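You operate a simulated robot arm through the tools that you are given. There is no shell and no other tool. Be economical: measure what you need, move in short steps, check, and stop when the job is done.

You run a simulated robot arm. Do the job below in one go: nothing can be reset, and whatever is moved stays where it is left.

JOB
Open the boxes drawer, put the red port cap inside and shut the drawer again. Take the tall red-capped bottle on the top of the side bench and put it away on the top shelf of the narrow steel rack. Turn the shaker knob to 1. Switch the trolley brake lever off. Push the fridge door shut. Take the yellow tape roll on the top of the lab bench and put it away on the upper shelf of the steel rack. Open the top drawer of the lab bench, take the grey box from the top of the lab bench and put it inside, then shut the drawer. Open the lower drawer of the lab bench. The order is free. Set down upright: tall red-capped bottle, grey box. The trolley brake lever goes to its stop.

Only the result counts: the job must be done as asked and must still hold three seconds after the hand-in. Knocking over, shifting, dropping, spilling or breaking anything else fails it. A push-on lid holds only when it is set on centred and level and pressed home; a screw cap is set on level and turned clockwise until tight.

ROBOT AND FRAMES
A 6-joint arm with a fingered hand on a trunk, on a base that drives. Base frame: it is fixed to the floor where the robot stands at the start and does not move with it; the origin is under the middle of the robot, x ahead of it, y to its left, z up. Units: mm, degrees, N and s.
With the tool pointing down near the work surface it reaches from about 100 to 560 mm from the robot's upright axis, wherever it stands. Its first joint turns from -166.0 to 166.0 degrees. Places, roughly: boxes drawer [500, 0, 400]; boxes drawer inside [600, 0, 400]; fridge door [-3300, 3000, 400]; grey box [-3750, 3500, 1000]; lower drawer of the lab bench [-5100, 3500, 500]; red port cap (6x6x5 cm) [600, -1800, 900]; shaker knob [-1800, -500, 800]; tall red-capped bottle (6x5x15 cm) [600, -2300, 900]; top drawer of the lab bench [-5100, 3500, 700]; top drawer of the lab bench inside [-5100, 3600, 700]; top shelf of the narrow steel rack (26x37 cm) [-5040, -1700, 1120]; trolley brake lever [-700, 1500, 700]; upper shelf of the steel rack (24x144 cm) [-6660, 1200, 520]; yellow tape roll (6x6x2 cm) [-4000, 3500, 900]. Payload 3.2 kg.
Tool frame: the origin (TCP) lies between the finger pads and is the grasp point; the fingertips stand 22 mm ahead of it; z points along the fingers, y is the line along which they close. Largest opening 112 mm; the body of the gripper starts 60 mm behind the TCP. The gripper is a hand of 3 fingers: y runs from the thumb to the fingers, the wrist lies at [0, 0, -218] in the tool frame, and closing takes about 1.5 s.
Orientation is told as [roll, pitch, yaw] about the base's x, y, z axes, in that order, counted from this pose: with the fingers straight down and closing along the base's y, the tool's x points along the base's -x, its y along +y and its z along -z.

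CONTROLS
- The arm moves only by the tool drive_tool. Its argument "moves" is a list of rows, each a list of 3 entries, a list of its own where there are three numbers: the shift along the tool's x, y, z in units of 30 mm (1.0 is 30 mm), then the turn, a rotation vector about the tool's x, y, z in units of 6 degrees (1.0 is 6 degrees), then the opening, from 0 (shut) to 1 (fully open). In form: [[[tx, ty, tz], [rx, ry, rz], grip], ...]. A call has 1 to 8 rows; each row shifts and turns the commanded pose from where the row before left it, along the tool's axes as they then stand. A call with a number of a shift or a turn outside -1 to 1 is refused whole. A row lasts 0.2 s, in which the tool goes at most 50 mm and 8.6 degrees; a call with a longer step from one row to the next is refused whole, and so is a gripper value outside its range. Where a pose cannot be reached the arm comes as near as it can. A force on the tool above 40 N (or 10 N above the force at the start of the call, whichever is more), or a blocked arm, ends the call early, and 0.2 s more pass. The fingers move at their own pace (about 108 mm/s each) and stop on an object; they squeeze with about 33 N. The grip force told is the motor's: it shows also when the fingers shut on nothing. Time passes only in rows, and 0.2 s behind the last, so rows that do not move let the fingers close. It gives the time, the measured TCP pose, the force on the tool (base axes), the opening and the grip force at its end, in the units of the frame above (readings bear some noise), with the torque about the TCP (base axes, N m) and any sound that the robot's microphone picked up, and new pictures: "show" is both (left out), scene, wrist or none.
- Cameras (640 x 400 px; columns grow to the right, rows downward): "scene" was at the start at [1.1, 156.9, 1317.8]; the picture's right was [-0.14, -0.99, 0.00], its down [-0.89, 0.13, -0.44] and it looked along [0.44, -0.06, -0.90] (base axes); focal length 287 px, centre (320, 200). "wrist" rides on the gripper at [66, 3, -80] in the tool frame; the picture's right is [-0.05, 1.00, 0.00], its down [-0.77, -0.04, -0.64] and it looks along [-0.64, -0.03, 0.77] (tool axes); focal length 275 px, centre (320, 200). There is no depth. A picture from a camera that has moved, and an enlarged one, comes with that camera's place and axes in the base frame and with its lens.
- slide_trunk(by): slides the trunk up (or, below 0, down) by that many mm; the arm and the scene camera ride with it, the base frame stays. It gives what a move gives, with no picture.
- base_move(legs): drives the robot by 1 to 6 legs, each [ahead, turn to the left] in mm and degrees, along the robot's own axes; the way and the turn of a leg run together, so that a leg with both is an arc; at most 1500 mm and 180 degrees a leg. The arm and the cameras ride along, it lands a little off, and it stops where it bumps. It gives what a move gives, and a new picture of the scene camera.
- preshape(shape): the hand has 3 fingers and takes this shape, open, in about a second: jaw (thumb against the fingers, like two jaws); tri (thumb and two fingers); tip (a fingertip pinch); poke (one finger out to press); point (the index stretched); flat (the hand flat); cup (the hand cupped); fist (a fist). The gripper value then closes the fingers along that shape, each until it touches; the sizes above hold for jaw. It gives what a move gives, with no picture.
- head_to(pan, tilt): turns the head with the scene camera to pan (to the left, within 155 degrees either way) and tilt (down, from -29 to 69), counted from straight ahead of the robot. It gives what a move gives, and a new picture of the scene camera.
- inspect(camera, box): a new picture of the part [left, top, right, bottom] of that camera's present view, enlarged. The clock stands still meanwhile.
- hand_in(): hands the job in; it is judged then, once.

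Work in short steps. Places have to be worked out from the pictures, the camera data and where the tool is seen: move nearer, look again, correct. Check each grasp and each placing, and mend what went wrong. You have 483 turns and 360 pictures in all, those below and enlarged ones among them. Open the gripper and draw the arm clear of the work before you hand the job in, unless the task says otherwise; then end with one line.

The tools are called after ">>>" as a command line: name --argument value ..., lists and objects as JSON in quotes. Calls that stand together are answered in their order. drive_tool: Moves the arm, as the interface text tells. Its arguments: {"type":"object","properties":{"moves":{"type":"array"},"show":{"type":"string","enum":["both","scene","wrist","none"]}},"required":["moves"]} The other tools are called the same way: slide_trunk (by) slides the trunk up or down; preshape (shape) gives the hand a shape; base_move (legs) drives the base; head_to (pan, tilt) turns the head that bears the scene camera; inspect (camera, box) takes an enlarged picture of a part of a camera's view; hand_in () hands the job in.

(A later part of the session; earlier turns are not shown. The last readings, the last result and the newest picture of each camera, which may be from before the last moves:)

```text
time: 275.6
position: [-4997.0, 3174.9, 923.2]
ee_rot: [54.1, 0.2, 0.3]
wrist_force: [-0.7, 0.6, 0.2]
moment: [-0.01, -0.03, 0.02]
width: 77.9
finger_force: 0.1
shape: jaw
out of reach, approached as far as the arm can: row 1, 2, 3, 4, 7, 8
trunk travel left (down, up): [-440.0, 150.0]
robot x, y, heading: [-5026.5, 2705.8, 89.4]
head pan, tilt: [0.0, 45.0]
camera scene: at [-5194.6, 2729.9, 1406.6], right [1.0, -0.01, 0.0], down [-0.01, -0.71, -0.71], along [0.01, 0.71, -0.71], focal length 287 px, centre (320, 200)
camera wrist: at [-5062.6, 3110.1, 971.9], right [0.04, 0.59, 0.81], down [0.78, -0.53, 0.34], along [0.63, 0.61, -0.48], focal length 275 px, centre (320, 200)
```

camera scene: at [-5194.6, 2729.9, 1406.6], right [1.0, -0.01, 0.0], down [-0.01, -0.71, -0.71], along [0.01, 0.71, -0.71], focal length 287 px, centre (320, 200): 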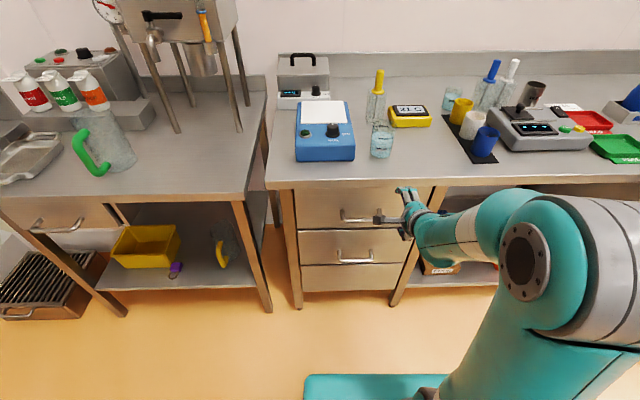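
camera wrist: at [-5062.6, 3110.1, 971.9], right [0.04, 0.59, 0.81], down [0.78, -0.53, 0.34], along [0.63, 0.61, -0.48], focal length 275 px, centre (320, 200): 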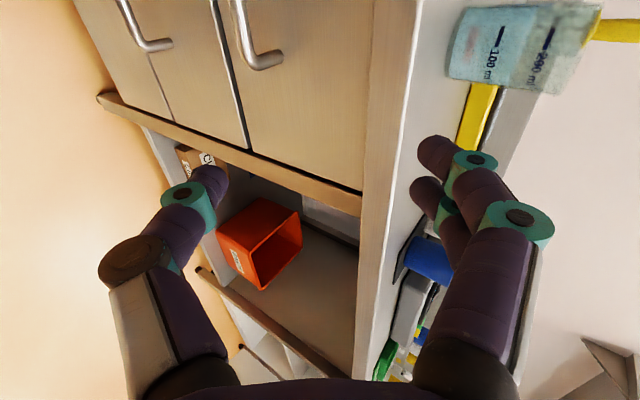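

Orientation is right; I move on toward the approach point in front of the top handle.

>>> drive_tool --moves '[[[0.25, -0.36, 0.94], [0, 0, 0], 0.7], [[0.25, -0.36, 0.94], [0, 0, 0], 0.7], [[0.25, -0.36, 0.94], [0, 0, 0], 0.7], [[0.25, -0.36, 0.94], [0, 0, 0], 0.7], [[0.25, -0.36, 0.94], [0, 0, 0], 0.7], [[0.25, -0.36, 0.94], [0, 0, 0], 0.7], [[0.25, -0.36, 0.94], [0, 0, 0], 0.7]]'

```text
time: 277.0
position: [-4969.5, 3284.6, 854.0]
ee_rot: [53.6, 0.2, 0.3]
wrist_force: [-2.6, -42.1, 10.5]
moment: [1.05, -0.03, 0.13]
width: 62.5
finger_force: 0.1
shape: jaw
out of reach, approached as far as the arm can: row 1, 2, 3, 4, 5, 6, 7
trunk travel left (down, up): [-440.0, 150.0]
robot x, y, heading: [-5027.9, 2706.1, 89.0]
head pan, tilt: [0.0, 45.0]
stopped in row 7: the force on the tool passed its limit at 58 N (the readings are from after the stop); the commanded pose is now the measured one
camera scene: at [-5195.1, 2721.7, 1406.8], right [1.0, -0.02, 0.0], down [-0.01, -0.7, -0.71], along [0.01, 0.71, -0.7], focal length 287 px, centre (320, 200)
camera wrist: at [-5034.7, 3221.6, 903.6], right [0.04, 0.59, 0.8], down [0.78, -0.53, 0.35], along [0.63, 0.61, -0.48], focal length 275 px, centre (320, 200)
```

scene: 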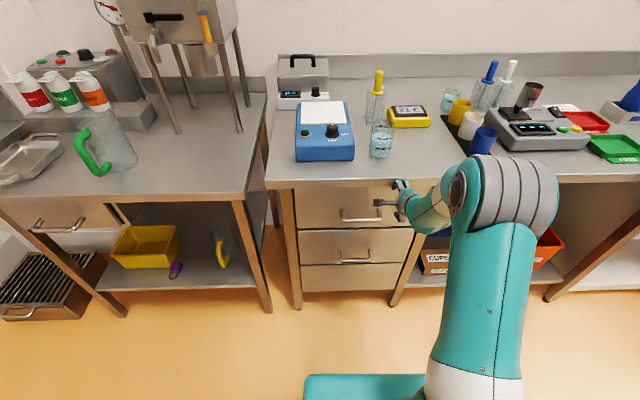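
wrist: 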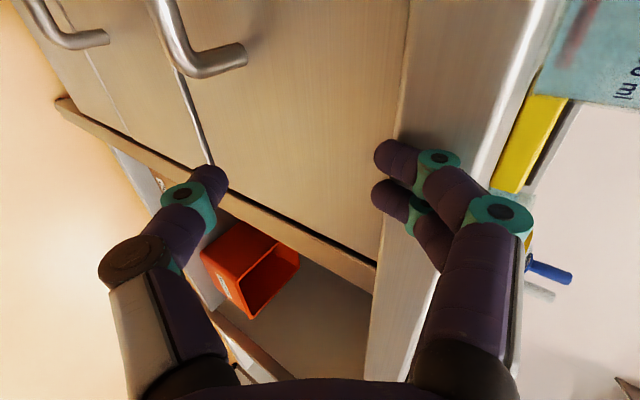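

The fingers touched the bench edge; the arm couldn't descend. I back off and lower the trunk instead.

>>> base_move --legs '[[-100, 0]]'

>>> slide_trunk --by -120

>>> drive_tool --moves '[[[0.9, 0, 0], [0, 0, 0], 0.7], [[0.9, 0, 0], [0, 0, 0], 0.7], [[0.8, 0, 0], [0, 0, 0], 0.7]]'

```text
time: 278.2
position: [-4970.6, 3189.3, 852.5]
ee_rot: [53.6, 0.3, 0.5]
wrist_force: [0.1, 0.7, -0.3]
moment: [-0.01, 0.0, 0.01]
width: 78.3
finger_force: 0.1
shape: jaw
trunk travel left (down, up): [-440.0, 150.0]
robot x, y, heading: [-5029.8, 2605.7, 89.3]
head pan, tilt: [0.0, 45.0]
camera scene: at [-5196.0, 2626.8, 1406.6], right [1.0, -0.02, 0.0], down [-0.01, -0.71, -0.71], along [0.01, 0.71, -0.71], focal length 287 px, centre (320, 200)
```

scene: 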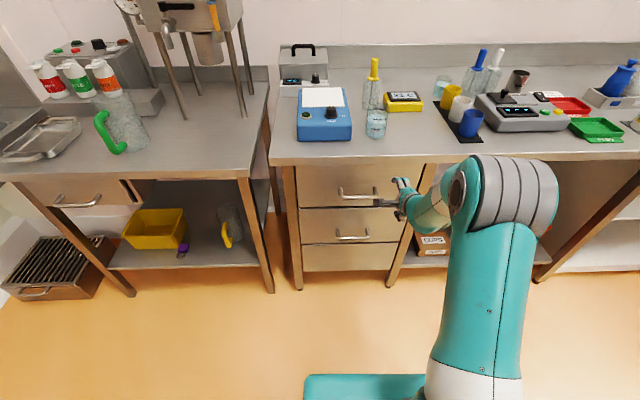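

```text
time: 279.7
position: [-4970.5, 3188.5, 731.7]
ee_rot: [53.6, 0.4, 0.3]
wrist_force: [0.7, 0.3, -0.4]
moment: [-0.01, 0.0, 0.02]
width: 78.1
finger_force: 0.0
shape: jaw
trunk travel left (down, up): [-320.0, 270.0]
robot x, y, heading: [-5030.8, 2600.9, 88.7]
head pan, tilt: [0.0, 45.0]
```

```text
time: 280.5
position: [-4998.7, 3199.8, 748.1]
ee_rot: [53.4, 0.8, 0.8]
wrist_force: [0.4, -0.4, -0.2]
moment: [0.02, -0.01, -0.01]
width: 78.1
finger_force: 0.0
shape: jaw
out of reach, approached as far as the arm can: row 1, 2, 3
trunk travel left (down, up): [-320.0, 270.0]
robot x, y, heading: [-5029.1, 2606.9, 89.3]
head pan, tilt: [0.0, 45.0]
camera scene: at [-5195.9, 2627.2, 1286.6], right [1.0, -0.02, 0.0], down [-0.01, -0.71, -0.71], along [0.01, 0.71, -0.71], focal length 287 px, centre (320, 200)
camera wrist: at [-5064.1, 3134.9, 799.0], right [0.05, 0.6, 0.8], down [0.78, -0.52, 0.34], along [0.62, 0.61, -0.49], focal length 275 px, centre (320, 200)
```

scene: 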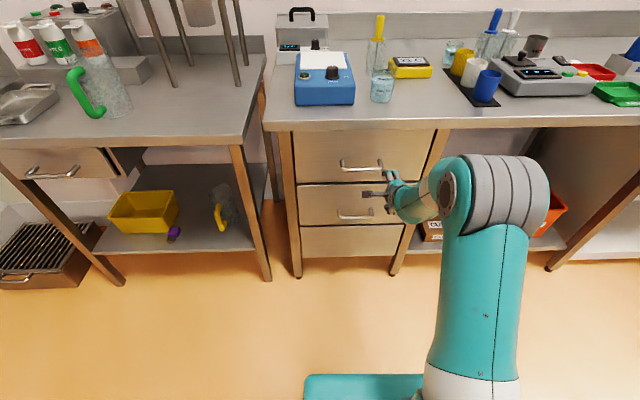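
wrist: 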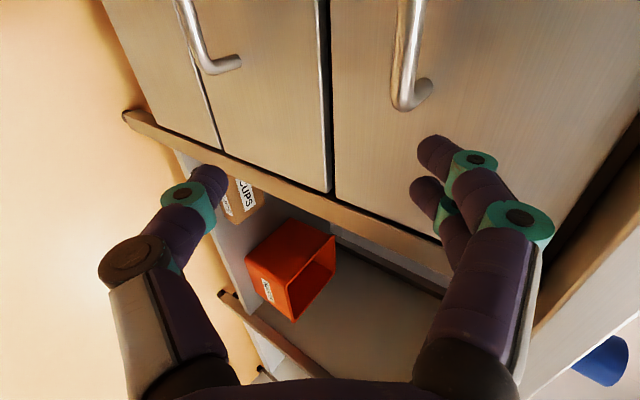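

The arm is folded too high relative to its shoulder; I raise the trunk fully and then bring the arm down.

>>> slide_trunk --by 270

>>> drive_tool --moves '[[[0, -0.81, 0.59], [0, 0, 0], 0.7], [[0, -0.81, 0.59], [0, 0, 0], 0.7], [[0, -0.81, 0.59], [0, 0, 0], 0.7], [[0, -0.81, 0.59], [0, 0, 0], 0.7], [[0, -0.81, 0.59], [0, 0, 0], 0.7], [[0, -0.81, 0.59], [0, 0, 0], 0.7], [[0, -0.81, 0.59], [0, 0, 0], 0.7], [[0, -0.81, 0.59], [0, 0, 0], 0.7]]' --show "none"

```text
time: 283.2
position: [-4998.6, 3200.7, 1019.7]
ee_rot: [53.4, 0.7, 0.6]
wrist_force: [-1.2, -0.5, 0.8]
moment: [0.03, 0.02, -0.04]
width: 78.2
finger_force: 0.1
shape: jaw
trunk travel left (down, up): [-590.0, 0.0]
robot x, y, heading: [-5033.8, 2606.1, 89.1]
head pan, tilt: [0.0, 45.0]
```

```text
time: 285.0
position: [-4939.5, 3269.5, 825.7]
ee_rot: [53.0, 1.0, 1.0]
wrist_force: [0.4, -0.8, 0.8]
moment: [0.01, 0.0, -0.02]
width: 78.1
finger_force: 0.1
shape: jaw
out of reach, approached as far as the arm can: row 1, 2, 3, 4, 5, 6, 7, 8
trunk travel left (down, up): [-590.0, 0.0]
robot x, y, heading: [-5029.4, 2605.8, 89.2]
head pan, tilt: [0.0, 45.0]
```

The solver drifts; probably a wrist joint limit at this tilt. I ease the tilt back to ~44° and see whether the position converges.

>>> drive_tool --moves '[[[0, 0, 0], [0.8, 0, 0], 0.7], [[0, 0, 0], [0.8, 0, 0], 0.7], [[0, 0, 0], [0, 0, 0], 0.7]]'

```text
time: 285.8
position: [-4939.4, 3266.2, 826.8]
ee_rot: [43.7, 0.7, 0.7]
wrist_force: [-1.0, 0.8, 0.3]
moment: [0.0, 0.02, 0.04]
width: 78.0
finger_force: 0.0
shape: jaw
trunk travel left (down, up): [-590.0, 0.0]
robot x, y, heading: [-5032.2, 2604.3, 89.0]
head pan, tilt: [0.0, 45.0]
camera scene: at [-5196.0, 2627.2, 1556.6], right [1.0, -0.02, 0.0], down [-0.01, -0.71, -0.71], along [0.01, 0.71, -0.71], focal length 287 px, centre (320, 200)
camera wrist: at [-5004.1, 3212.3, 887.5], right [0.05, 0.72, 0.69], down [0.78, -0.46, 0.43], along [0.62, 0.52, -0.59], focal length 275 px, centre (320, 200)
```

scene: 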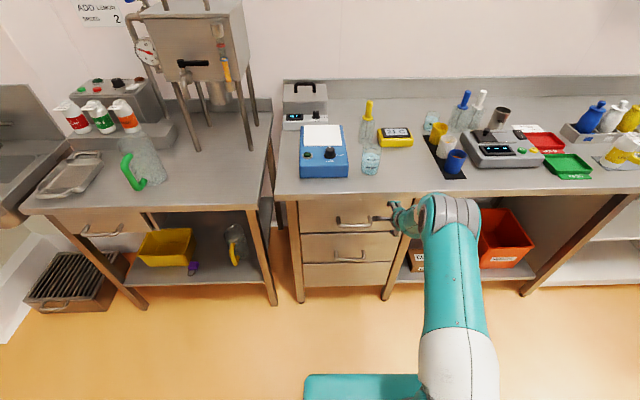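
wrist: 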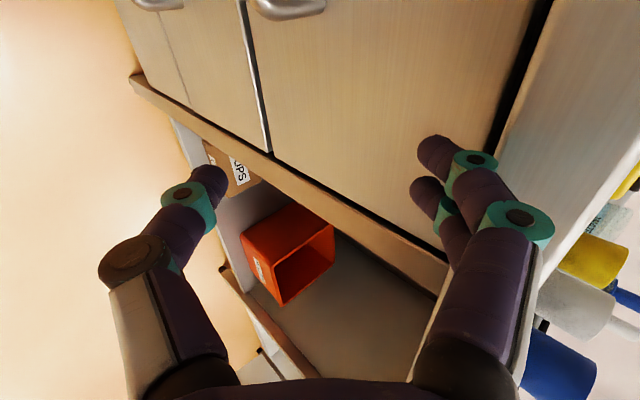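

At 44° it converges. I go to the approach point (-5050, 3297, 760), first down and left.

>>> drive_tool --moves '[[[0.6, -0.4, 0.4], [0, 0, 0], 0.7], [[0.9, -0.4, 0.4], [0, 0, 0], 0.7], [[0.9, 0, 0.4], [0, 0, 0], 0.7], [[0.9, 0, 0.5], [0, 0, 0], 0.7], [[0.4, 0, 0.6], [0, 0, 0], 0.7]]' --show "wrist"

```text
time: 287.0
position: [-5024.8, 3279.3, 761.7]
ee_rot: [44.0, 0.9, 1.4]
wrist_force: [-0.2, 0.0, 0.0]
moment: [0.03, 0.02, 0.02]
width: 78.2
finger_force: 0.1
shape: jaw
out of reach, approached as far as the arm can: row 4, 5
trunk travel left (down, up): [-590.0, 0.0]
robot x, y, heading: [-5027.7, 2605.9, 89.1]
head pan, tilt: [0.0, 45.0]
camera wrist: at [-5088.3, 3223.7, 821.6], right [0.04, 0.72, 0.69], down [0.79, -0.45, 0.42], along [0.61, 0.53, -0.59], focal length 275 px, centre (320, 200)
```

wrist: 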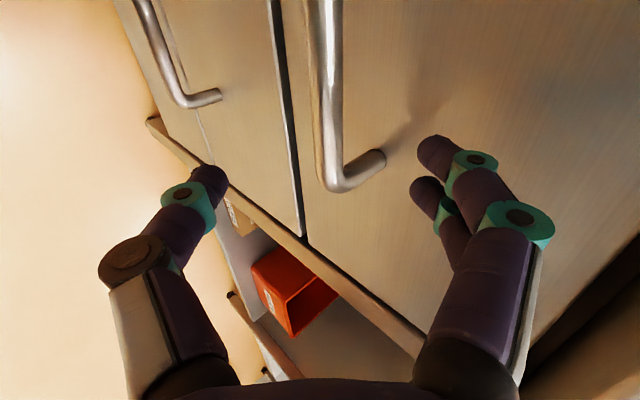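

Well aligned with the bar. Reach is at its limit, so I pull the arm back 60 mm and drive the base 100 mm ahead.

>>> drive_tool --moves '[[[0, -0.72, -0.69], [0, 0, 0], 0.7], [[0, -0.72, -0.69], [0, 0, 0], 0.7], [[0, -0.36, -0.35], [0, 0, 0], 0.7]]' --show "none"

>>> base_move --legs '[[90, 0]]'

>>> inspect --camera "wrist" --box '[0, 0, 640, 400]'

```text
time: 287.8
position: [-5023.4, 3270.0, 765.5]
ee_rot: [43.1, 1.6, 0.9]
wrist_force: [0.0, 0.1, 0.7]
moment: [0.01, -0.03, 0.03]
width: 78.1
finger_force: 0.1
shape: jaw
out of reach, approached as far as the arm can: row 1, 2, 3
trunk travel left (down, up): [-590.0, 0.0]
robot x, y, heading: [-5030.2, 2604.4, 89.1]
head pan, tilt: [0.0, 45.0]
```

```text
time: 288.9
position: [-5021.0, 3324.3, 756.1]
ee_rot: [41.5, 1.2, 0.9]
wrist_force: [-0.9, -19.9, -2.1]
moment: [0.1, -0.03, -0.04]
width: 62.4
finger_force: 0.0
shape: jaw
trunk travel left (down, up): [-590.0, 0.0]
robot x, y, heading: [-5029.4, 2669.7, 88.9]
head pan, tilt: [0.0, 45.0]
stopped in leg 1: the force on the tool passed its limit at 68 N (the readings are from after the stop); the commanded pose is now the measured one
camera scene: at [-5195.0, 2689.4, 1556.6], right [1.0, -0.02, 0.0], down [-0.01, -0.71, -0.71], along [0.01, 0.71, -0.71], focal length 287 px, centre (320, 200)
```

scene: 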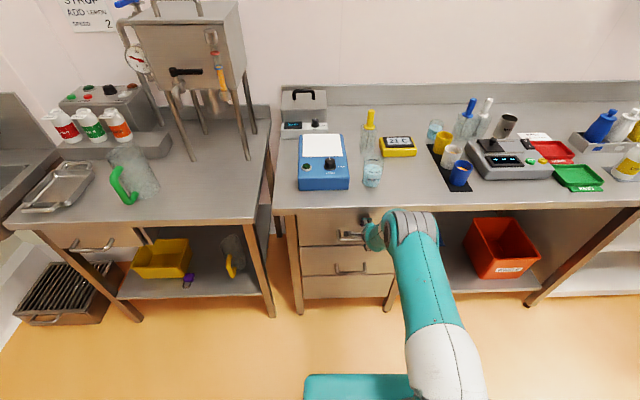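

```text
1.00 times, centred on (320, 200) of wrist (not enlarged: the box is as wide or as high as the picture)
camera zoom: at [-5085.5, 3271.3, 819.9], right [0.05, 0.75, 0.66], down [0.79, -0.44, 0.43], along [0.61, 0.5, -0.61], focal length 275 px, centre (320, 200)
```

zoom: 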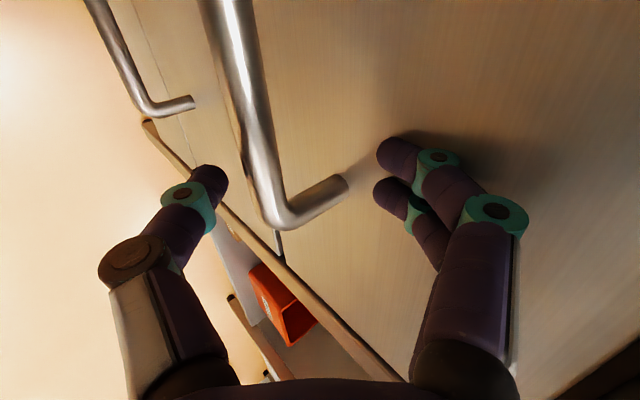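

The upper fingers touched the drawer face: the face is at y≈3370 and the bar at about (y 3320, z 722). I pull back 37 mm to line up.

>>> drive_tool --moves '[[[0, -0.47, -0.41], [0, 0, 0], 0.7], [[0, -0.47, -0.41], [0, 0, 0], 0.7], [[0, 0, 0], [0, 0, 0], 0.7]]' --show "wrist"

```text
time: 289.7
position: [-5022.6, 3321.6, 760.1]
ee_rot: [41.6, 1.7, 0.8]
wrist_force: [2.8, -12.8, -2.9]
moment: [0.0, 0.03, -0.16]
width: 64.1
finger_force: 0.1
shape: jaw
out of reach, approached as far as the arm can: row 1, 2
trunk travel left (down, up): [-590.0, 0.0]
robot x, y, heading: [-5027.4, 2670.1, 88.7]
head pan, tilt: [0.0, 45.0]
camera wrist: at [-5087.5, 3269.4, 824.1], right [0.06, 0.75, 0.66], down [0.79, -0.44, 0.43], along [0.61, 0.5, -0.62], focal length 275 px, centre (320, 200)
```

wrist: 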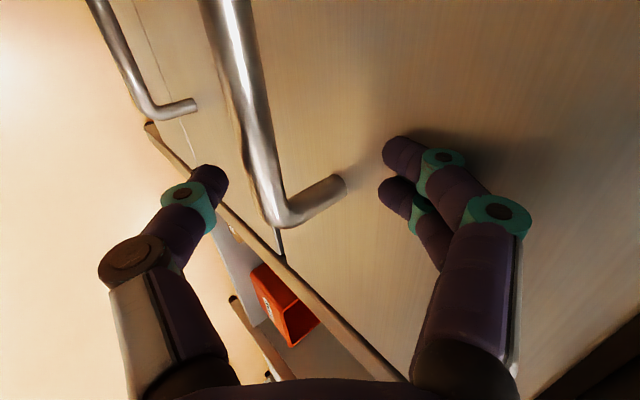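

I back the base off 60 mm to break the contact, and test the arm there.

>>> base_move --legs '[[-60, 0]]'

>>> drive_tool --moves '[[[0, -0.66, 0.75], [0, 0, 0], 0.7], [[0, -0.66, 0.75], [0, 0, 0], 0.7]]' --show "none"

>>> drive_tool --moves '[[[-0.9, 0, 0], [0, 0, 0], 0.7], [[-0.9, 0, 0], [0, 0, 0], 0.7]]' --show "none"

```text
time: 290.6
position: [-5025.1, 3263.6, 760.3]
ee_rot: [41.5, 1.8, 1.0]
wrist_force: [-0.2, -0.3, -0.4]
moment: [-0.03, -0.01, -0.01]
width: 78.1
finger_force: 0.0
shape: jaw
trunk travel left (down, up): [-590.0, 0.0]
robot x, y, heading: [-5030.5, 2611.8, 89.1]
head pan, tilt: [0.0, 45.0]
camera scene: at [-5196.0, 2631.4, 1556.6], right [1.0, -0.02, 0.0], down [-0.01, -0.71, -0.71], along [0.01, 0.71, -0.71], focal length 287 px, centre (320, 200)
```

scene: 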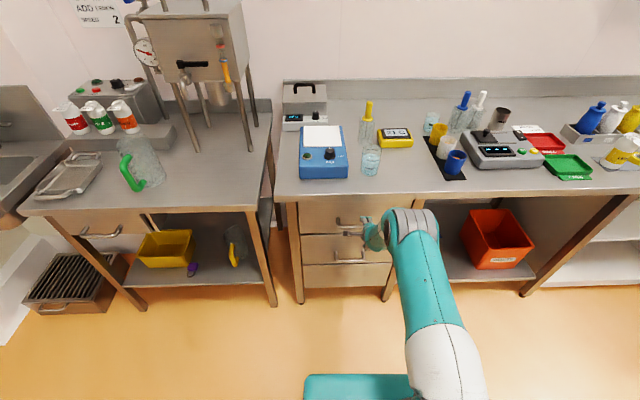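

```text
time: 291.2
position: [-5027.8, 3261.6, 707.2]
ee_rot: [42.2, 1.8, 1.0]
wrist_force: [-0.4, -26.5, 32.2]
moment: [2.47, -0.01, 0.02]
width: 80.9
finger_force: 0.0
shape: jaw
trunk travel left (down, up): [-590.0, 0.0]
robot x, y, heading: [-5032.8, 2608.3, 88.9]
head pan, tilt: [0.0, 45.0]
```

```text
time: 291.8
position: [-4971.2, 3264.3, 696.2]
ee_rot: [41.3, 1.7, 0.6]
wrist_force: [0.5, 0.1, -0.9]
moment: [0.02, 0.01, 0.04]
width: 78.7
finger_force: 0.1
shape: jaw
trunk travel left (down, up): [-590.0, 0.0]
robot x, y, heading: [-5029.2, 2610.3, 88.9]
head pan, tilt: [0.0, 45.0]
```

The arm can descend here. I go right of the bar end, up, and left again to the aligned point, then will use base + trunk to advance diagonally.

>>> drive_tool --moves '[[[-0.8, 0, 0], [0, 0, 0], 0.6], [[0, 0.9, -0.65], [0, 0, 0], 0.6], [[0, 0.94, -0.65], [0, 0, 0], 0.6], [[0.9, 0, 0], [0, 0, 0], 0.6], [[0.9, 0, 0], [0, 0, 0], 0.6], [[0.9, 0, 0], [0, 0, 0], 0.6]]' --show "wrist"

```text
time: 293.2
position: [-5029.6, 3281.6, 766.6]
ee_rot: [41.5, 1.6, 0.9]
wrist_force: [-0.3, -0.9, -0.7]
moment: [0.0, 0.01, 0.05]
width: 67.8
finger_force: 0.0
shape: jaw
trunk travel left (down, up): [-590.0, 0.0]
robot x, y, heading: [-5030.5, 2611.7, 89.2]
head pan, tilt: [0.0, 45.0]
camera wrist: at [-5093.6, 3228.0, 829.9], right [0.05, 0.75, 0.66], down [0.79, -0.44, 0.43], along [0.61, 0.5, -0.62], focal length 275 px, centre (320, 200)
```

wrist: 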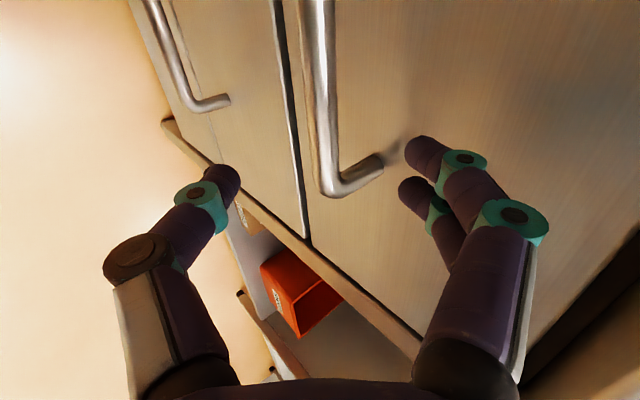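

Reachable and aligned. I advance 55 mm along the axis.

>>> drive_tool --moves '[[[0, -0.1, 0.6], [0, 0, 0], 0.6], [[0, 0, 0.6], [0, 0, 0], 0.6], [[0, 0, 0.6], [0, 0, 0], 0.6]]' --show "wrist"

```text
time: 294.0
position: [-5030.9, 3304.7, 733.8]
ee_rot: [41.7, 2.2, 1.4]
wrist_force: [0.8, 0.0, -0.5]
moment: [-0.04, -0.01, 0.0]
width: 67.5
finger_force: 0.1
shape: jaw
out of reach, approached as far as the arm can: row 3
trunk travel left (down, up): [-590.0, 0.0]
robot x, y, heading: [-5029.7, 2609.1, 88.8]
head pan, tilt: [0.0, 45.0]
camera wrist: at [-5094.5, 3252.6, 797.9], right [0.05, 0.75, 0.66], down [0.8, -0.43, 0.42], along [0.6, 0.51, -0.62], focal length 275 px, centre (320, 200)
```

wrist: 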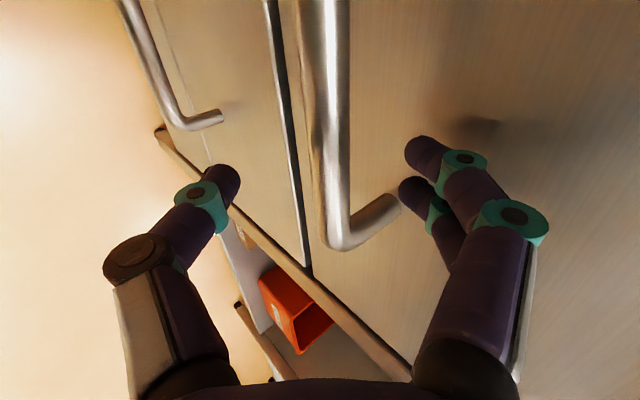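

I finish the advance with base +25 mm and trunk -25 mm, then close.

>>> base_move --legs '[[26, 0]]'

>>> slide_trunk --by -25

>>> drive_tool --moves '[[[0, 0, 0], [0, 0, 0], 0], [[0, 0, 0], [0, 0, 0], 0], [[0, 0, 0], [0, 0, 0], 0], [[0, 0, 0], [0, 0, 0], 0], [[0, 0, 0], [0, 0, 0], 0]]' --show "wrist"

```text
time: 295.0
position: [-5030.9, 3322.9, 728.6]
ee_rot: [40.9, 2.1, 1.2]
wrist_force: [-0.2, -15.7, -0.2]
moment: [0.21, 0.05, 0.0]
width: 57.2
finger_force: 0.1
shape: jaw
trunk travel left (down, up): [-590.0, 0.0]
robot x, y, heading: [-5030.1, 2632.8, 88.9]
head pan, tilt: [0.0, 45.0]
stopped in leg 1: the force on the tool passed its limit at 51 N (the readings are from after the stop); the commanded pose is now the measured one
camera scene: at [-5195.6, 2654.6, 1556.6], right [1.0, -0.02, 0.0], down [-0.01, -0.71, -0.71], along [0.01, 0.71, -0.71], focal length 287 px, centre (320, 200)
```

scene: 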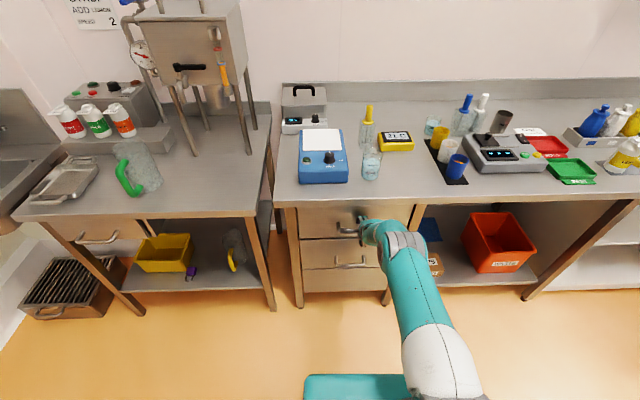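

```text
time: 295.7
position: [-5030.0, 3324.4, 705.7]
ee_rot: [41.1, 2.1, 1.3]
wrist_force: [0.1, -21.3, 3.3]
moment: [0.46, -0.03, -0.03]
width: 57.4
finger_force: 0.1
shape: jaw
trunk travel left (down, up): [-565.0, 25.0]
robot x, y, heading: [-5029.1, 2632.1, 89.0]
head pan, tilt: [0.0, 45.0]
```

```text
time: 296.9
position: [-5030.0, 3325.9, 705.5]
ee_rot: [41.2, 2.0, 1.3]
wrist_force: [-0.2, 0.5, 0.1]
moment: [-0.03, -0.01, -0.01]
width: 0.0
finger_force: 32.7
shape: jaw
trunk travel left (down, up): [-565.0, 25.0]
robot x, y, heading: [-5030.3, 2636.9, 88.9]
head pan, tilt: [0.0, 45.0]
camera wrist: at [-5093.1, 3273.7, 768.8], right [0.06, 0.75, 0.65], down [0.8, -0.43, 0.43], along [0.6, 0.5, -0.62], focal length 275 px, centre (320, 200)
```

wrist: 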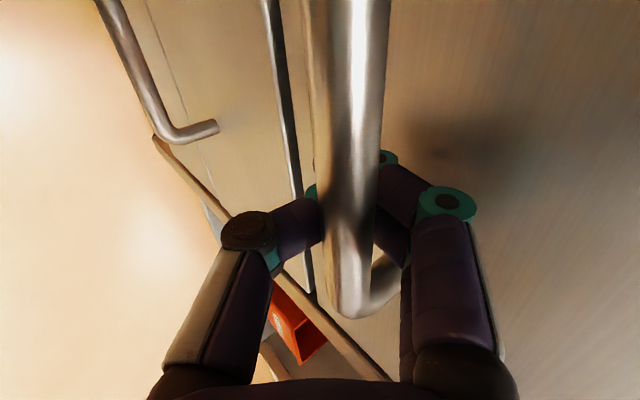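

Hooked around the bar. I pull the drawer out by driving back.

>>> base_move --legs '[[-260, 0]]'

```text
time: 298.8
position: [-5037.1, 3063.6, 704.9]
ee_rot: [41.1, 2.0, 1.4]
wrist_force: [0.1, 0.6, 0.2]
moment: [0.0, -0.01, 0.02]
width: 0.0
finger_force: 32.9
shape: jaw
trunk travel left (down, up): [-565.0, 25.0]
robot x, y, heading: [-5036.9, 2368.3, 88.9]
head pan, tilt: [0.0, 45.0]
camera scene: at [-5200.0, 2394.0, 1531.6], right [1.0, -0.02, 0.0], down [-0.01, -0.71, -0.71], along [0.01, 0.71, -0.71], focal length 287 px, centre (320, 200)
```

scene: 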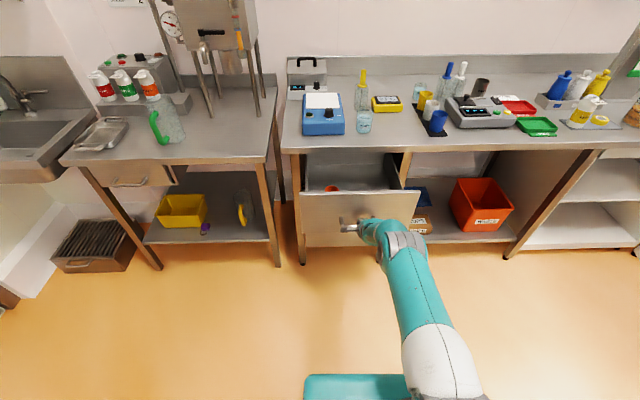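

The top drawer is open (there's a small red object inside). I release and withdraw.

>>> drive_tool --moves '[[[0, 0, 0], [0, 0, 0], 0.45], [[0, 0, 0], [0, 0, 0], 0.5], [[0, 0, 0], [0, 0, 0], 0.5], [[0, 0, -0.5], [0, 0, 0], 0.5], [[0, 0, -0.8], [0, 0, 0], 0.5], [[0, 0, -0.8], [0, 0, 0], 0.5], [[0, 0, -0.8], [0, 0, 0], 0.5]]'

```text
time: 300.4
position: [-5034.4, 3010.4, 764.1]
ee_rot: [41.1, 2.2, 1.5]
wrist_force: [0.2, 0.3, 0.9]
moment: [-0.04, -0.02, 0.0]
width: 55.5
finger_force: 0.0
shape: jaw
out of reach, approached as far as the arm can: row 4
trunk travel left (down, up): [-565.0, 25.0]
robot x, y, heading: [-5031.4, 2369.9, 88.8]
head pan, tilt: [0.0, 45.0]
camera scene: at [-5200.0, 2394.4, 1531.6], right [1.0, -0.02, 0.0], down [-0.01, -0.71, -0.71], along [0.01, 0.71, -0.71], focal length 287 px, centre (320, 200)
camera wrist: at [-5097.4, 2958.0, 829.1], right [0.05, 0.75, 0.65], down [0.8, -0.43, 0.43], along [0.6, 0.5, -0.62], focal length 275 px, centre (320, 200)
```

scene: 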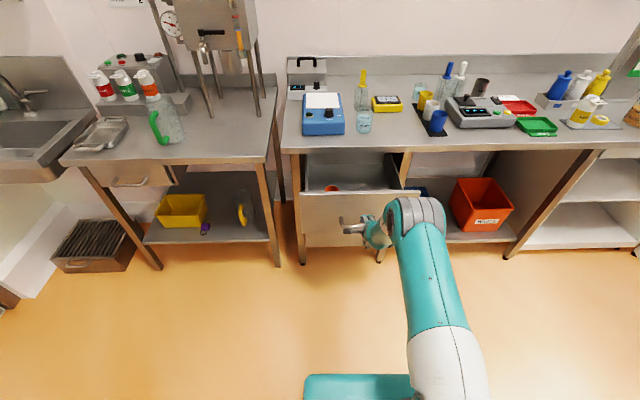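
wrist: 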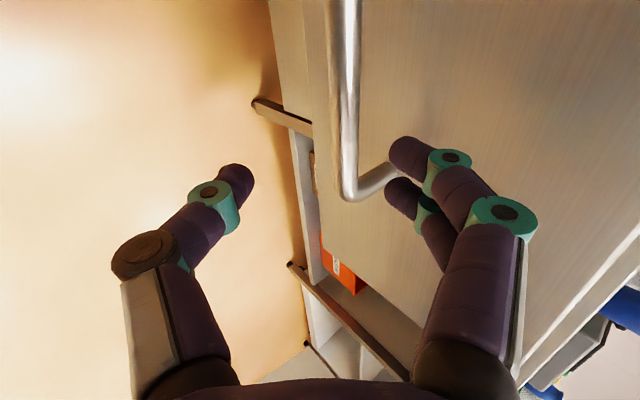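

I back off, straighten the hand upward, and go toward the grey box.

>>> base_move --legs '[[-120, 0]]'

>>> drive_tool --moves '[[[0, 0, -1], [0.95, 0, 0], 0.6], [[0, 0, -1], [0.95, 0, 0], 0.6], [[0, 0, -1], [1, 0, 0], 0.6], [[0, 0, -1], [1, 0, 0], 0.6], [[0, 0, -1], [1, 0, 0], 0.6], [[0, 0, -1], [1, 0, 0], 0.6], [[0, 0, -1], [0.95, 0.3, 0], 0.6], [[0, 0, -1], [0, 0, 0], 0.6]]' --show "none"

>>> drive_tool --moves '[[[0, 0, -1], [0, 0, -1], 0.6], [[0, 0, -1], [0, 0, -1], 0.6], [[0, 0, -1], [0, 0, -1], 0.6], [[0, 0, 0], [0, 0, -1], 0.6], [[0, 0, 0], [0, 0, -1], 0.6], [[0, 0, 0], [0, 0, -1], 0.6], [[0, 0, 0], [0, 0, -1], 0.6], [[0, 0, 0], [0, 0, -1], 0.6]]' --show "none"

>>> drive_tool --moves '[[[0, 0, 0], [0, 0, -1], 0.6], [[0, 0, 0], [0, 0, -1], 0.6], [[0, 0, 0], [0, 0, -1], 0.6], [[0, 0, 0], [0, 0, -1], 0.6], [[0, 0, 0], [0, 0, -1], 0.6], [[0, 0, 0], [0, 0, -1], 0.6], [[0, 0, 0], [0, 0, -1], 0.6]]' --show "none"

>>> base_move --legs '[[0, -60], [1000, 0], [0, 60]]'

>>> head_to --pan -20 --tilt 40

```text
time: 301.6
position: [-5039.3, 2888.4, 764.8]
ee_rot: [41.1, 2.1, 1.6]
wrist_force: [0.4, 0.5, 0.3]
moment: [0.01, 0.03, 0.02]
width: 55.2
finger_force: 0.0
shape: jaw
trunk travel left (down, up): [-565.0, 25.0]
robot x, y, heading: [-5034.8, 2245.7, 89.3]
head pan, tilt: [0.0, 45.0]
camera scene: at [-5201.8, 2271.0, 1531.6], right [1.0, -0.01, 0.0], down [-0.01, -0.71, -0.71], along [0.01, 0.71, -0.71], focal length 287 px, centre (320, 200)
```

scene: 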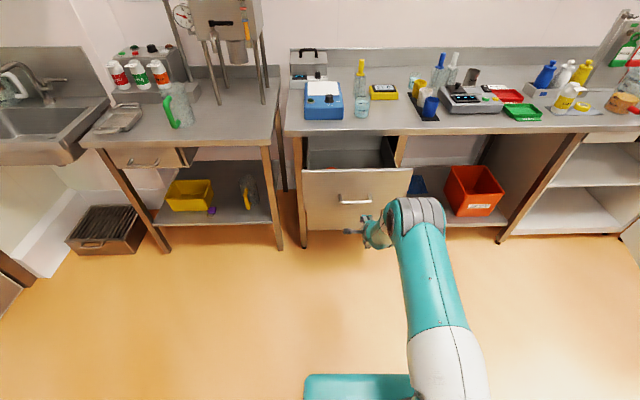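

```text
time: 303.4
position: [-5034.9, 2810.8, 953.1]
ee_rot: [6.6, 6.8, 3.6]
wrist_force: [1.1, -0.3, 0.0]
moment: [0.02, 0.01, -0.01]
width: 66.9
finger_force: 0.0
shape: jaw
out of reach, approached as far as the arm can: row 2, 3
trunk travel left (down, up): [-565.0, 25.0]
robot x, y, heading: [-5038.4, 2251.3, 89.4]
head pan, tilt: [0.0, 45.0]
```

```text
time: 305.2
position: [-5022.7, 2801.7, 1041.5]
ee_rot: [9.5, -0.2, 51.4]
wrist_force: [-0.7, 0.9, -0.1]
moment: [0.02, 0.01, 0.02]
width: 67.0
finger_force: 0.0
shape: jaw
trunk travel left (down, up): [-565.0, 25.0]
robot x, y, heading: [-5036.4, 2250.0, 89.3]
head pan, tilt: [0.0, 45.0]
```

```text
time: 306.8
position: [-5023.9, 2802.7, 1041.5]
ee_rot: [6.9, -6.6, 93.0]
wrist_force: [-0.4, -0.2, -1.0]
moment: [-0.01, 0.02, -0.03]
width: 66.8
finger_force: 0.1
shape: jaw
trunk travel left (down, up): [-565.0, 25.0]
robot x, y, heading: [-5035.7, 2248.8, 89.5]
head pan, tilt: [0.0, 45.0]
```

```text
time: 317.4
position: [-4098.0, 3285.9, 1041.4]
ee_rot: [6.9, -6.7, 90.7]
wrist_force: [-0.6, 0.2, -0.1]
moment: [0.01, 0.0, 0.0]
width: 66.8
finger_force: 0.0
shape: jaw
trunk travel left (down, up): [-565.0, 25.0]
robot x, y, heading: [-4135.6, 2732.2, 87.2]
head pan, tilt: [0.0, 45.0]
camera scene: at [-4295.8, 2762.3, 1531.6], right [1.0, -0.05, 0.0], down [-0.04, -0.71, -0.71], along [0.04, 0.71, -0.71], focal length 287 px, centre (320, 200)
```

scene: 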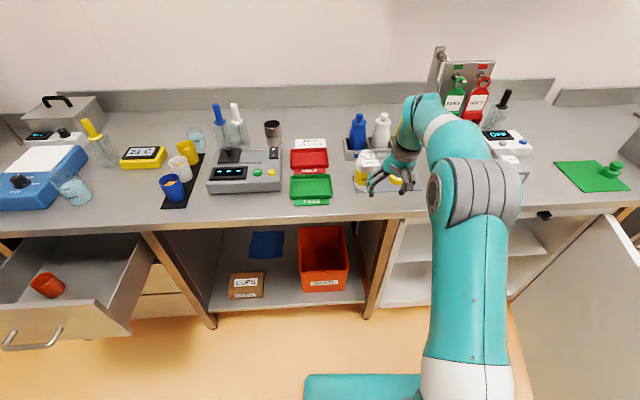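

```text
time: 318.2
position: [-4098.0, 3286.5, 1040.9]
ee_rot: [6.9, -6.5, 90.7]
wrist_force: [0.4, -0.5, -0.7]
moment: [0.04, -0.03, -0.03]
width: 66.7
finger_force: 0.0
shape: jaw
trunk travel left (down, up): [-565.0, 25.0]
robot x, y, heading: [-4133.3, 2733.2, 87.1]
head pan, tilt: [-20.0, 40.0]
camera scene: at [-4266.7, 2759.4, 1538.8], right [0.92, -0.39, 0.0], down [-0.25, -0.59, -0.77], along [0.3, 0.71, -0.64], focal length 287 px, centre (320, 200)
```

scene: 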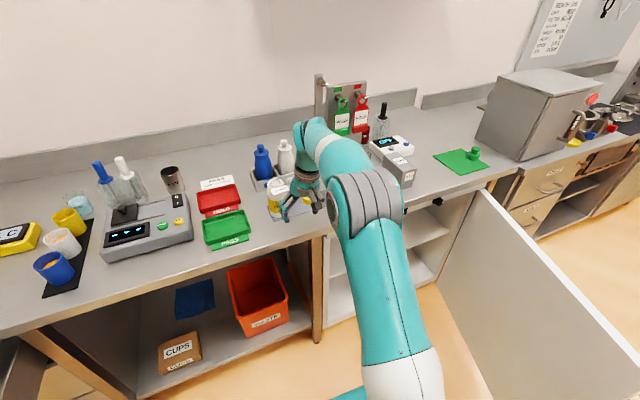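

>>> inspect --camera "scene" --box '[340, 100, 500, 200]'

```text
4.00 times, centred on (420, 150) of scene
camera zoom: at [-4266.7, 2759.4, 1538.8], right [0.92, -0.39, 0.0], down [-0.25, -0.59, -0.77], along [0.3, 0.71, -0.64], focal length 1148 px, centre (-80, 400)
```

zoom: 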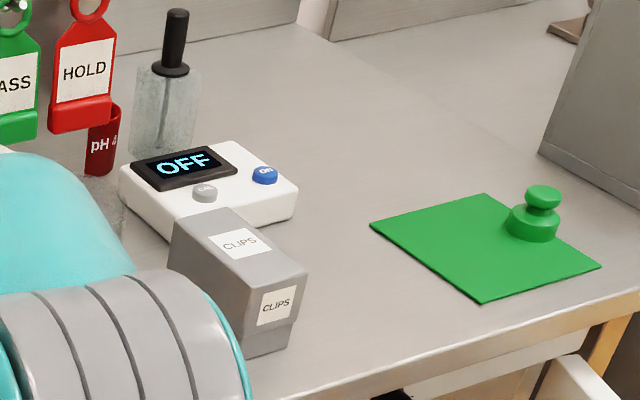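

The grey CLIPS box sits right by the open fridge door; I'd better shut the door first. I look to the right for the way around it.

>>> head_to --pan -75 --tilt 35

>>> head_to --pan -115 --tilt 35

```text
time: 319.5
position: [-4098.0, 3285.3, 1041.2]
ee_rot: [6.9, -6.6, 90.8]
wrist_force: [0.0, 1.2, -0.1]
moment: [-0.01, 0.01, 0.01]
width: 66.9
finger_force: 0.1
shape: jaw
trunk travel left (down, up): [-565.0, 25.0]
robot x, y, heading: [-4130.7, 2733.5, 87.3]
head pan, tilt: [-75.0, 35.0]
camera scene: at [-4213.6, 2699.6, 1546.4], right [0.21, -0.98, 0.0], down [-0.56, -0.12, -0.82], along [0.8, 0.17, -0.57], focal length 287 px, centre (320, 200)
```

scene: 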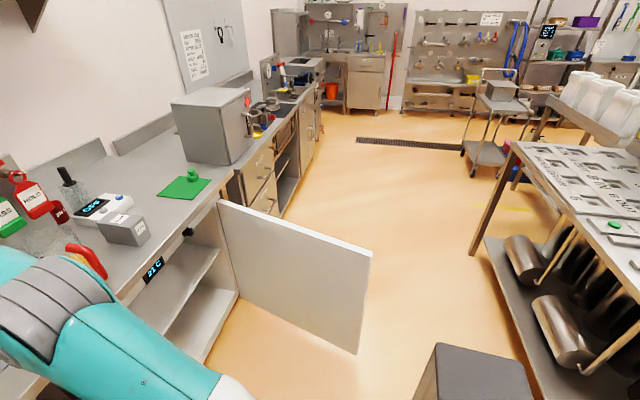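

```text
time: 320.5
position: [-4097.5, 3285.4, 1040.8]
ee_rot: [7.0, -6.6, 90.7]
wrist_force: [-0.5, -0.5, 0.5]
moment: [-0.04, -0.01, 0.02]
width: 66.5
finger_force: 0.2
shape: jaw
trunk travel left (down, up): [-565.0, 25.0]
robot x, y, heading: [-4130.4, 2734.9, 87.2]
head pan, tilt: [-115.0, 35.0]
camera scene: at [-4221.8, 2640.0, 1546.4], right [-0.47, -0.88, 0.0], down [-0.51, 0.27, -0.82], along [0.72, -0.38, -0.57], focal length 287 px, centre (320, 200)
```

scene: 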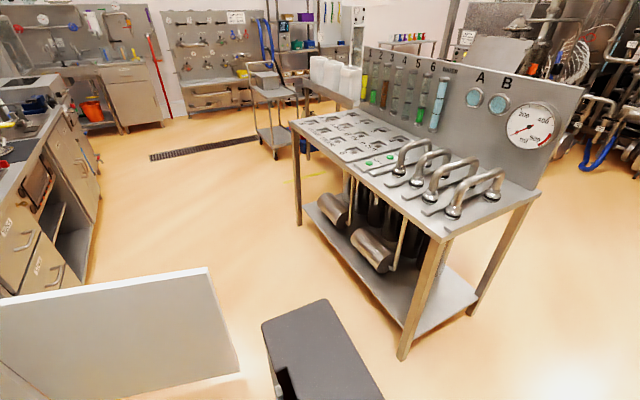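

Door: hinge about (-3280, 3375), free end about (-3455, 2669), top z≈805. I'll go around through the corridor (y≈2310) and push it shut from the outer side. First retract and straighten the hand.

>>> drive_tool --moves '[[[0, 0, -1], [0.6, 0.55, 0], 0.3], [[0.5, 0, -1], [0.55, 0.55, 0], 0.1], [[1, 0, 0], [0, 0, 0], 0], [[1, 0, 0], [0, 0, 0], 0], [[1, 0, 0], [0, 0, 0], 0], [[1, 0, 0], [0, 0, 0], 0], [[1, 0, 0], [0, 0, 0], 0], [[1, 0, 0], [0, 0, 0], 0]]' --show "none"

>>> base_move --legs '[[-430, 0], [0, -87]]'

>>> head_to --pan 0 --tilt 40

```text
time: 322.3
position: [-4088.7, 3083.2, 1101.3]
ee_rot: [-0.1, 0.0, 91.1]
wrist_force: [-0.3, 0.2, -0.6]
moment: [-0.03, 0.03, 0.01]
width: 0.2
finger_force: 32.9
shape: jaw
trunk travel left (down, up): [-565.0, 25.0]
robot x, y, heading: [-4129.3, 2735.1, 87.0]
head pan, tilt: [-115.0, 35.0]
```

```text
time: 328.7
position: [-3801.5, 2267.4, 1100.8]
ee_rot: [-0.2, 0.1, 3.7]
wrist_force: [-0.4, 0.8, 0.7]
moment: [0.03, -0.01, -0.01]
width: 0.3
finger_force: 32.7
shape: jaw
trunk travel left (down, up): [-565.0, 25.0]
robot x, y, heading: [-4152.9, 2296.4, 0.0]
head pan, tilt: [-115.0, 35.0]
camera scene: at [-4250.3, 2378.4, 1546.4], right [-0.9, 0.43, 0.0], down [0.24, 0.52, -0.82], along [-0.35, -0.74, -0.57], focal length 287 px, centre (320, 200)
```

scene: 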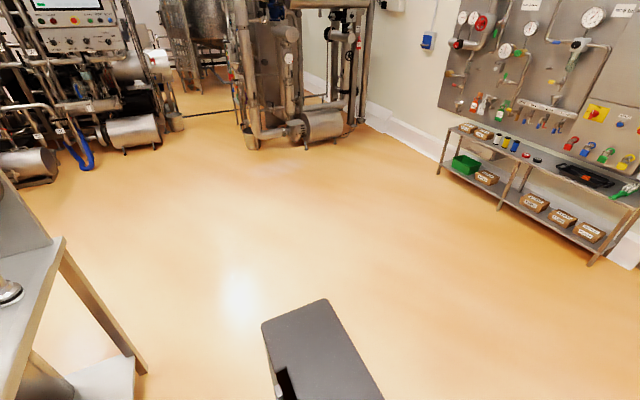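

```text
time: 330.7
position: [-3801.3, 2267.3, 1101.9]
ee_rot: [-0.1, 0.1, 3.9]
wrist_force: [-0.7, -0.1, -0.1]
moment: [0.03, 0.0, -0.03]
width: 0.1
finger_force: 33.3
shape: jaw
trunk travel left (down, up): [-565.0, 25.0]
robot x, y, heading: [-4156.5, 2288.5, 0.1]
head pan, tilt: [0.0, 40.0]
camera scene: at [-4127.9, 2457.8, 1538.9], right [0.0, -1.0, 0.0], down [-0.64, 0.0, -0.77], along [0.77, 0.0, -0.64], focal length 287 px, centre (320, 200)
```

scene: 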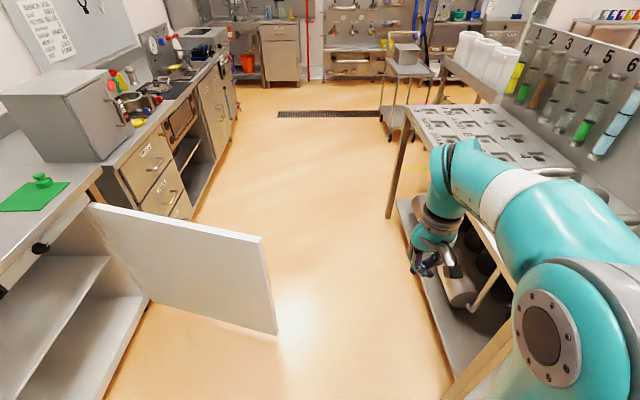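

The corridor is clear on both sides. I drive through and turn to heading ~135°.

>>> base_move --legs '[[0, 0.7], [1140, 0]]'

>>> base_move --legs '[[0, 133]]'

>>> head_to --pan 0 --tilt 50

```text
time: 336.9
position: [-2641.7, 2276.7, 1101.2]
ee_rot: [-0.1, 0.1, 4.3]
wrist_force: [0.4, 0.3, 0.2]
moment: [0.0, 0.01, -0.02]
width: 0.1
finger_force: 33.1
shape: jaw
trunk travel left (down, up): [-565.0, 25.0]
robot x, y, heading: [-2997.9, 2301.2, 0.3]
head pan, tilt: [0.0, 40.0]
camera scene: at [-2970.8, 2465.9, 1538.9], right [0.0, -1.0, 0.0], down [-0.64, 0.0, -0.77], along [0.77, 0.0, -0.64], focal length 287 px, centre (320, 200)
```

scene: 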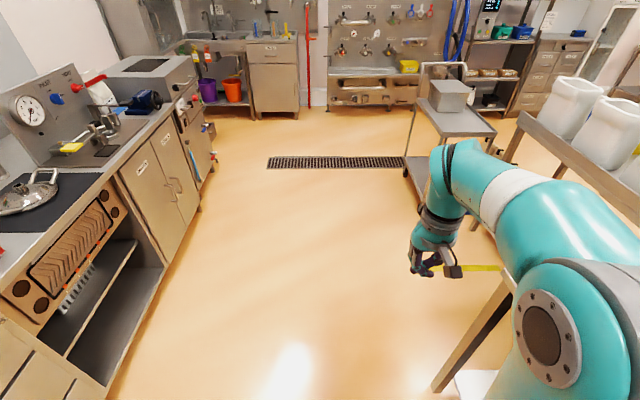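

```text
time: 342.8
position: [-3211.6, 2578.9, 1100.8]
ee_rot: [-0.1, 0.0, 135.9]
wrist_force: [0.3, -0.6, -0.5]
moment: [-0.02, 0.01, -0.02]
width: 0.0
finger_force: 32.9
shape: jaw
trunk travel left (down, up): [-565.0, 25.0]
robot x, y, heading: [-2999.4, 2303.3, 131.9]
head pan, tilt: [0.0, 40.0]
camera scene: at [-3135.5, 2207.6, 1538.9], right [0.74, 0.67, 0.0], down [0.43, -0.48, -0.77], along [-0.51, 0.57, -0.64], focal length 287 px, centre (320, 200)
```

scene: 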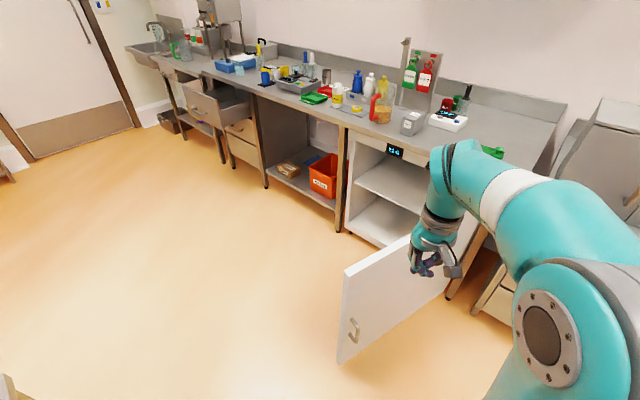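

```text
time: 343.5
position: [-3211.5, 2578.9, 1102.6]
ee_rot: [-0.1, 0.0, 135.8]
wrist_force: [-0.2, 0.2, -0.3]
moment: [0.04, 0.02, 0.0]
width: 0.0
finger_force: 32.8
shape: jaw
trunk travel left (down, up): [-565.0, 25.0]
robot x, y, heading: [-2997.0, 2302.9, 131.7]
head pan, tilt: [0.0, 50.0]
camera scene: at [-3130.2, 2201.7, 1524.7], right [0.74, 0.67, 0.0], down [0.51, -0.57, -0.64], along [-0.43, 0.48, -0.77], focal length 287 px, centre (320, 200)
```

scene: 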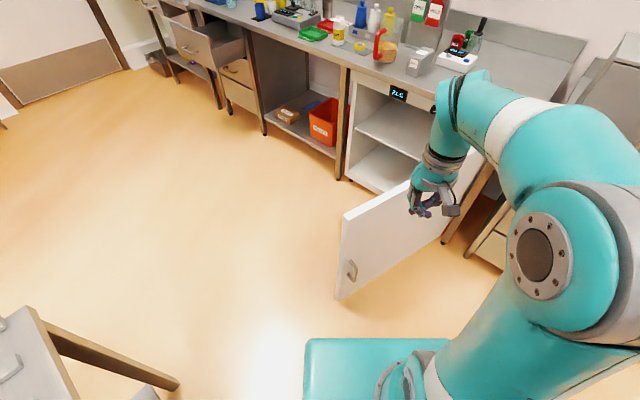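

The door's outer face is accessible. I lower the trunk fully and extend the arm so the closed hand is ahead of the base.

>>> slide_trunk --by -560

>>> drive_tool --moves '[[[-1, 0, 0], [0, 0, 0], 0], [[-1, 0, 0], [0, 0, 0], 0], [[-1, 0, 0], [0, 0, 0], 0], [[-1, 0, 0], [0, 0, 0], 0], [[-1, 0, 0], [0, 0, 0], 0], [[-1, 0, 0], [0, 0, 0], 0]]' --show "scene"

```text
refused: -560 is not a number from -400 to 400
```

```text
time: 344.9
position: [-3340.6, 2705.2, 1102.5]
ee_rot: [-0.1, 0.1, 136.0]
wrist_force: [-0.3, 0.6, -0.1]
moment: [0.0, -0.04, 0.01]
width: 0.0
finger_force: 32.7
shape: jaw
trunk travel left (down, up): [-565.0, 25.0]
robot x, y, heading: [-2993.7, 2301.6, 131.6]
head pan, tilt: [0.0, 50.0]
camera scene: at [-3130.8, 2202.3, 1524.7], right [0.74, 0.67, 0.0], down [0.51, -0.57, -0.64], along [-0.43, 0.48, -0.77], focal length 287 px, centre (320, 200)
```

scene: 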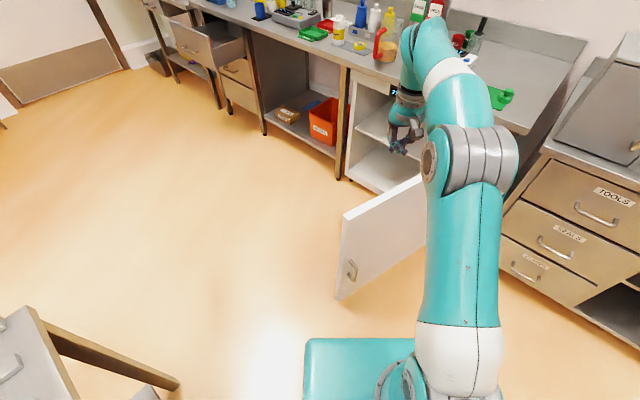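

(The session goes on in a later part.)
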